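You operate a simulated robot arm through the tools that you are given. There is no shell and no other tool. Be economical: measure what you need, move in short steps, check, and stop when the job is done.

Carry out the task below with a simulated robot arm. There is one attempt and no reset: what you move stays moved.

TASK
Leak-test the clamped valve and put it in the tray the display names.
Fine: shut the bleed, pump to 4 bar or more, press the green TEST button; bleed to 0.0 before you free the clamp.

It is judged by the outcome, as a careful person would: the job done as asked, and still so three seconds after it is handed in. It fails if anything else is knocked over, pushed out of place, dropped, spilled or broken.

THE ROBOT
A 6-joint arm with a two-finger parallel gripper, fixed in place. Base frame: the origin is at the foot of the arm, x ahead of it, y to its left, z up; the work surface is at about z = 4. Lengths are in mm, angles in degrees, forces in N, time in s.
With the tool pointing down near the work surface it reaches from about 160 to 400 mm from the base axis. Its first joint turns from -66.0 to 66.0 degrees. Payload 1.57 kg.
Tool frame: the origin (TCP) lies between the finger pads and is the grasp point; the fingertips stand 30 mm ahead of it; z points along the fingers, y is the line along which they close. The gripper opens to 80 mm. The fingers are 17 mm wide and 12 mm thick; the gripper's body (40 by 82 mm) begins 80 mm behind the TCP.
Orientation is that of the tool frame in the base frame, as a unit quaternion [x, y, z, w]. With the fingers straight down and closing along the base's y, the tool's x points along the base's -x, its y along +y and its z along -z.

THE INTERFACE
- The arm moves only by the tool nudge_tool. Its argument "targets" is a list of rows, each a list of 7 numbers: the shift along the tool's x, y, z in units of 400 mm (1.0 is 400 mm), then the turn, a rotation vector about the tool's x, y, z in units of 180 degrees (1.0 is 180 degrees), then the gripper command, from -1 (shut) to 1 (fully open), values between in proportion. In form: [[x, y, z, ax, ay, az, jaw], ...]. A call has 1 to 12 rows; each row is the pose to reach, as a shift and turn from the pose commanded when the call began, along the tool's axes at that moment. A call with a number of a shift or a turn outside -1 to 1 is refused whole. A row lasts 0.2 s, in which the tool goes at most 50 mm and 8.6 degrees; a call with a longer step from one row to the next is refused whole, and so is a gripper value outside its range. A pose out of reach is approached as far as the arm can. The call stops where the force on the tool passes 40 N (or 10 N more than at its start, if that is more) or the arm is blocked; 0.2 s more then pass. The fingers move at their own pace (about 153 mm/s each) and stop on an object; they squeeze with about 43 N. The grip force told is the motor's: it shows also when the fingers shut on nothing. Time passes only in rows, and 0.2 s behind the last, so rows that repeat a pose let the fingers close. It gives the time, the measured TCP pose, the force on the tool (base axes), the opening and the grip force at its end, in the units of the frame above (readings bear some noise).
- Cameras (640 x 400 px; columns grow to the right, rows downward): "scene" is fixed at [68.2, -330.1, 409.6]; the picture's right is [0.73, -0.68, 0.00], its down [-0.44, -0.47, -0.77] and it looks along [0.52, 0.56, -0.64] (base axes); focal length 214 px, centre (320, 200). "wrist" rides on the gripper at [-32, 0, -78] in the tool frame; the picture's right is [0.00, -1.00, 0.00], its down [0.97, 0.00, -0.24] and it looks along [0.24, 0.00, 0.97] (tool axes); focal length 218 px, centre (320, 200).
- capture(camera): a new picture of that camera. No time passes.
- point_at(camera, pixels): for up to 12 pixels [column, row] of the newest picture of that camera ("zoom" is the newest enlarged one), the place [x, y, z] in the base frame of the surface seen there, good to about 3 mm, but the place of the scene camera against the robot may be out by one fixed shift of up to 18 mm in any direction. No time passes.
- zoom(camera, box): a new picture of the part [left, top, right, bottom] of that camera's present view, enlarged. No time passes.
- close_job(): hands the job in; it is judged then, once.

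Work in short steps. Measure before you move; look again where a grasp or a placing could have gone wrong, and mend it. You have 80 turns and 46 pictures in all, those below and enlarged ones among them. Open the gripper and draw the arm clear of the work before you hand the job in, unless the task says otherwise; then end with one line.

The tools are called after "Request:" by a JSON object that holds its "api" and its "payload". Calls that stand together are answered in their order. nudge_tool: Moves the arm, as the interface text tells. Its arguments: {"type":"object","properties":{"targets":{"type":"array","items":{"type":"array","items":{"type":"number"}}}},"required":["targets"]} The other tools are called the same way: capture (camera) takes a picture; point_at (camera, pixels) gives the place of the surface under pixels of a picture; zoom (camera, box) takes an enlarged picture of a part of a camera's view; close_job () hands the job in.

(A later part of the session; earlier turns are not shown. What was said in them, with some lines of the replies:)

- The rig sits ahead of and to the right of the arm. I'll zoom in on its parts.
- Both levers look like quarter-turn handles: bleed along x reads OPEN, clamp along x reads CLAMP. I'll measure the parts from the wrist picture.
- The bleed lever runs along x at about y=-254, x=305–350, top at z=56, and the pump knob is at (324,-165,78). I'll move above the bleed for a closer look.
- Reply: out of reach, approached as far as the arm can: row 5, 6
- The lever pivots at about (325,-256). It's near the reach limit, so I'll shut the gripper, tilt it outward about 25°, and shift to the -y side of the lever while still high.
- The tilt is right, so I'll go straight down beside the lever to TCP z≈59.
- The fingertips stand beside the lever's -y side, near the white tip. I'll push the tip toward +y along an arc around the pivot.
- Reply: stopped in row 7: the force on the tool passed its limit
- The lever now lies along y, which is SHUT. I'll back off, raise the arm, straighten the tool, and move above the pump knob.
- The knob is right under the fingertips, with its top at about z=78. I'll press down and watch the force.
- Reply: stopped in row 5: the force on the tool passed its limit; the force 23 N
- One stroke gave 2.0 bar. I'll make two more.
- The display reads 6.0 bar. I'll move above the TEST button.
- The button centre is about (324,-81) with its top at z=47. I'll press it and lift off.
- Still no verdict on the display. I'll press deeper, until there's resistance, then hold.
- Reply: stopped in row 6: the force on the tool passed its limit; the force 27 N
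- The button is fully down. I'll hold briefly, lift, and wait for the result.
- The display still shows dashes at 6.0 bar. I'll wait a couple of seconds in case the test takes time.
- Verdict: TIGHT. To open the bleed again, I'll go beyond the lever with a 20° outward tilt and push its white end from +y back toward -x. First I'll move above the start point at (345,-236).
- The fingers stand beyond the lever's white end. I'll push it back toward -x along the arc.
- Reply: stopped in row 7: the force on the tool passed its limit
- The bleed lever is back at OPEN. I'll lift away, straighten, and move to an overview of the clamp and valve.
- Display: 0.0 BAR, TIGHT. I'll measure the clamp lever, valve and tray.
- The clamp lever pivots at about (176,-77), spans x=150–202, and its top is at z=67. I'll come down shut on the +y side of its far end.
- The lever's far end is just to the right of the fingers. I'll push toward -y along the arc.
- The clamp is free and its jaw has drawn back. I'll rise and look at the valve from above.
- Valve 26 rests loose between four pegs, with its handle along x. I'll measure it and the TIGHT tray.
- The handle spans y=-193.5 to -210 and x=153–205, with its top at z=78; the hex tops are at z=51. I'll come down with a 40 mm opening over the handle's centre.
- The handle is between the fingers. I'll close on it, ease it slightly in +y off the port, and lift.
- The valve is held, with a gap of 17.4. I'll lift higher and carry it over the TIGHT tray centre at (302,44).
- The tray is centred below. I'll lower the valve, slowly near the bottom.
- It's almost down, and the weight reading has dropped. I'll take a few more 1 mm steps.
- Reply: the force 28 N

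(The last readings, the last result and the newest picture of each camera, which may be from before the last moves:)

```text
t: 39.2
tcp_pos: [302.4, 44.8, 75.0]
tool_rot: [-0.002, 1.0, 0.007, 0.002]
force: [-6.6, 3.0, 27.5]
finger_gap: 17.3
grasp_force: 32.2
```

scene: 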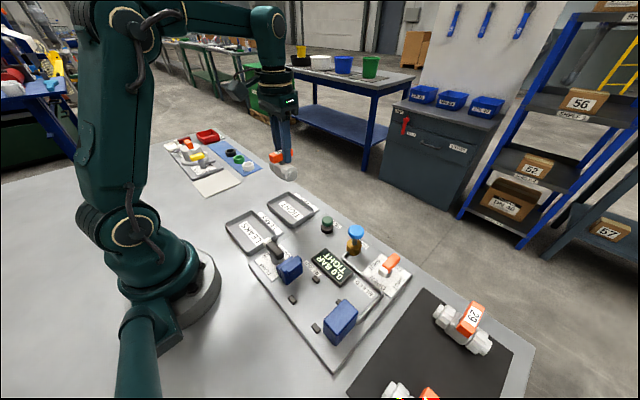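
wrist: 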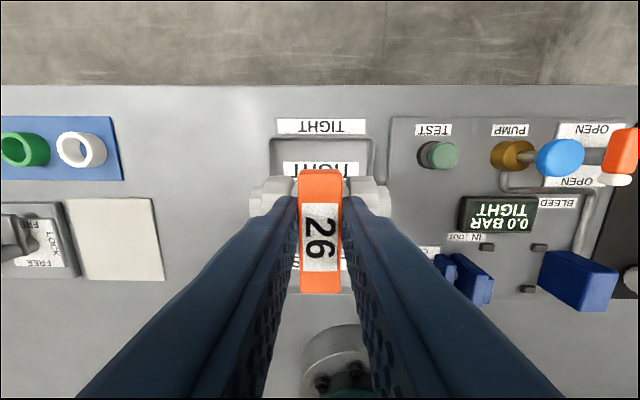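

The valve is on the tray floor: upward force is 27 N. I'll back up 2 mm to relieve it, open, and rise.

Request:
{"api": "nudge_tool", "payload": {"targets": [[0, 0, -0.005, 0, 0, 0, -1], [0, 0, -0.005, 0, 0, 0, -0.2], [0, 0, -0.005, 0, 0, 0, 0], [0, 0, -0.005, 0, 0, 0, 0], [0, 0, -0.08, 0, 0, 0, 0], [0, 0, -0.18, 0, 0, 0, 0], [0, 0, -0.28, 0, 0, 0, 0], [0.09, 0, -0.34, 0, 0, 0, 0], [0.19, 0, -0.38, 0, 0, 0, 0], [0.19, 0, -0.38, 0, 0, 0, 0]]}}

Request:
{"api": "capture", "payload": {"camera": "scene"}}

Request:
{"api": "zoom", "payload": {"camera": "scene", "box": [220, 170, 420, 340]}}

```text
t: 41.4
tcp_pos: [227.3, 41.3, 228.4]
tool_rot: [-0.002, 1.0, 0.007, 0.0]
force: [0.3, -0.6, -0.6]
finger_gap: 40.0
grasp_force: 0.0
```

```text
6 pictures are left
```

scene: 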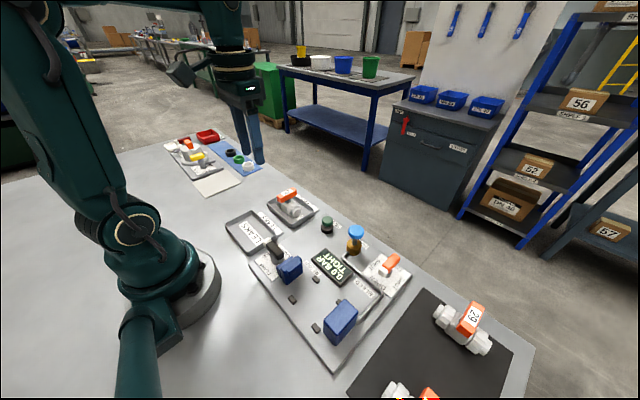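

```text
2.35 times, centred on (320, 255) of scene
```

zoom: 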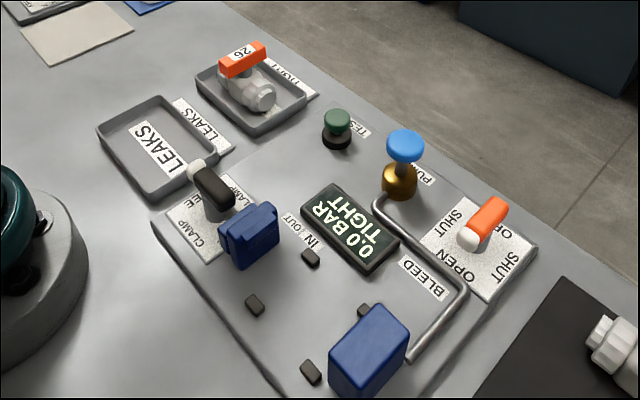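

The valve stands upright in the TIGHT tray, the display reads 0.0 BAR, and the arm is clear, so I'm handing the job in.

Request:
{"api": "close_job", "payload": {}}

```text
The job is handed in.
```

Valve 26 was pumped to 6.0 bar and read TIGHT on the test; I bled it to 0.0 before freeing the clamp, and it now stands in the TIGHT tray.
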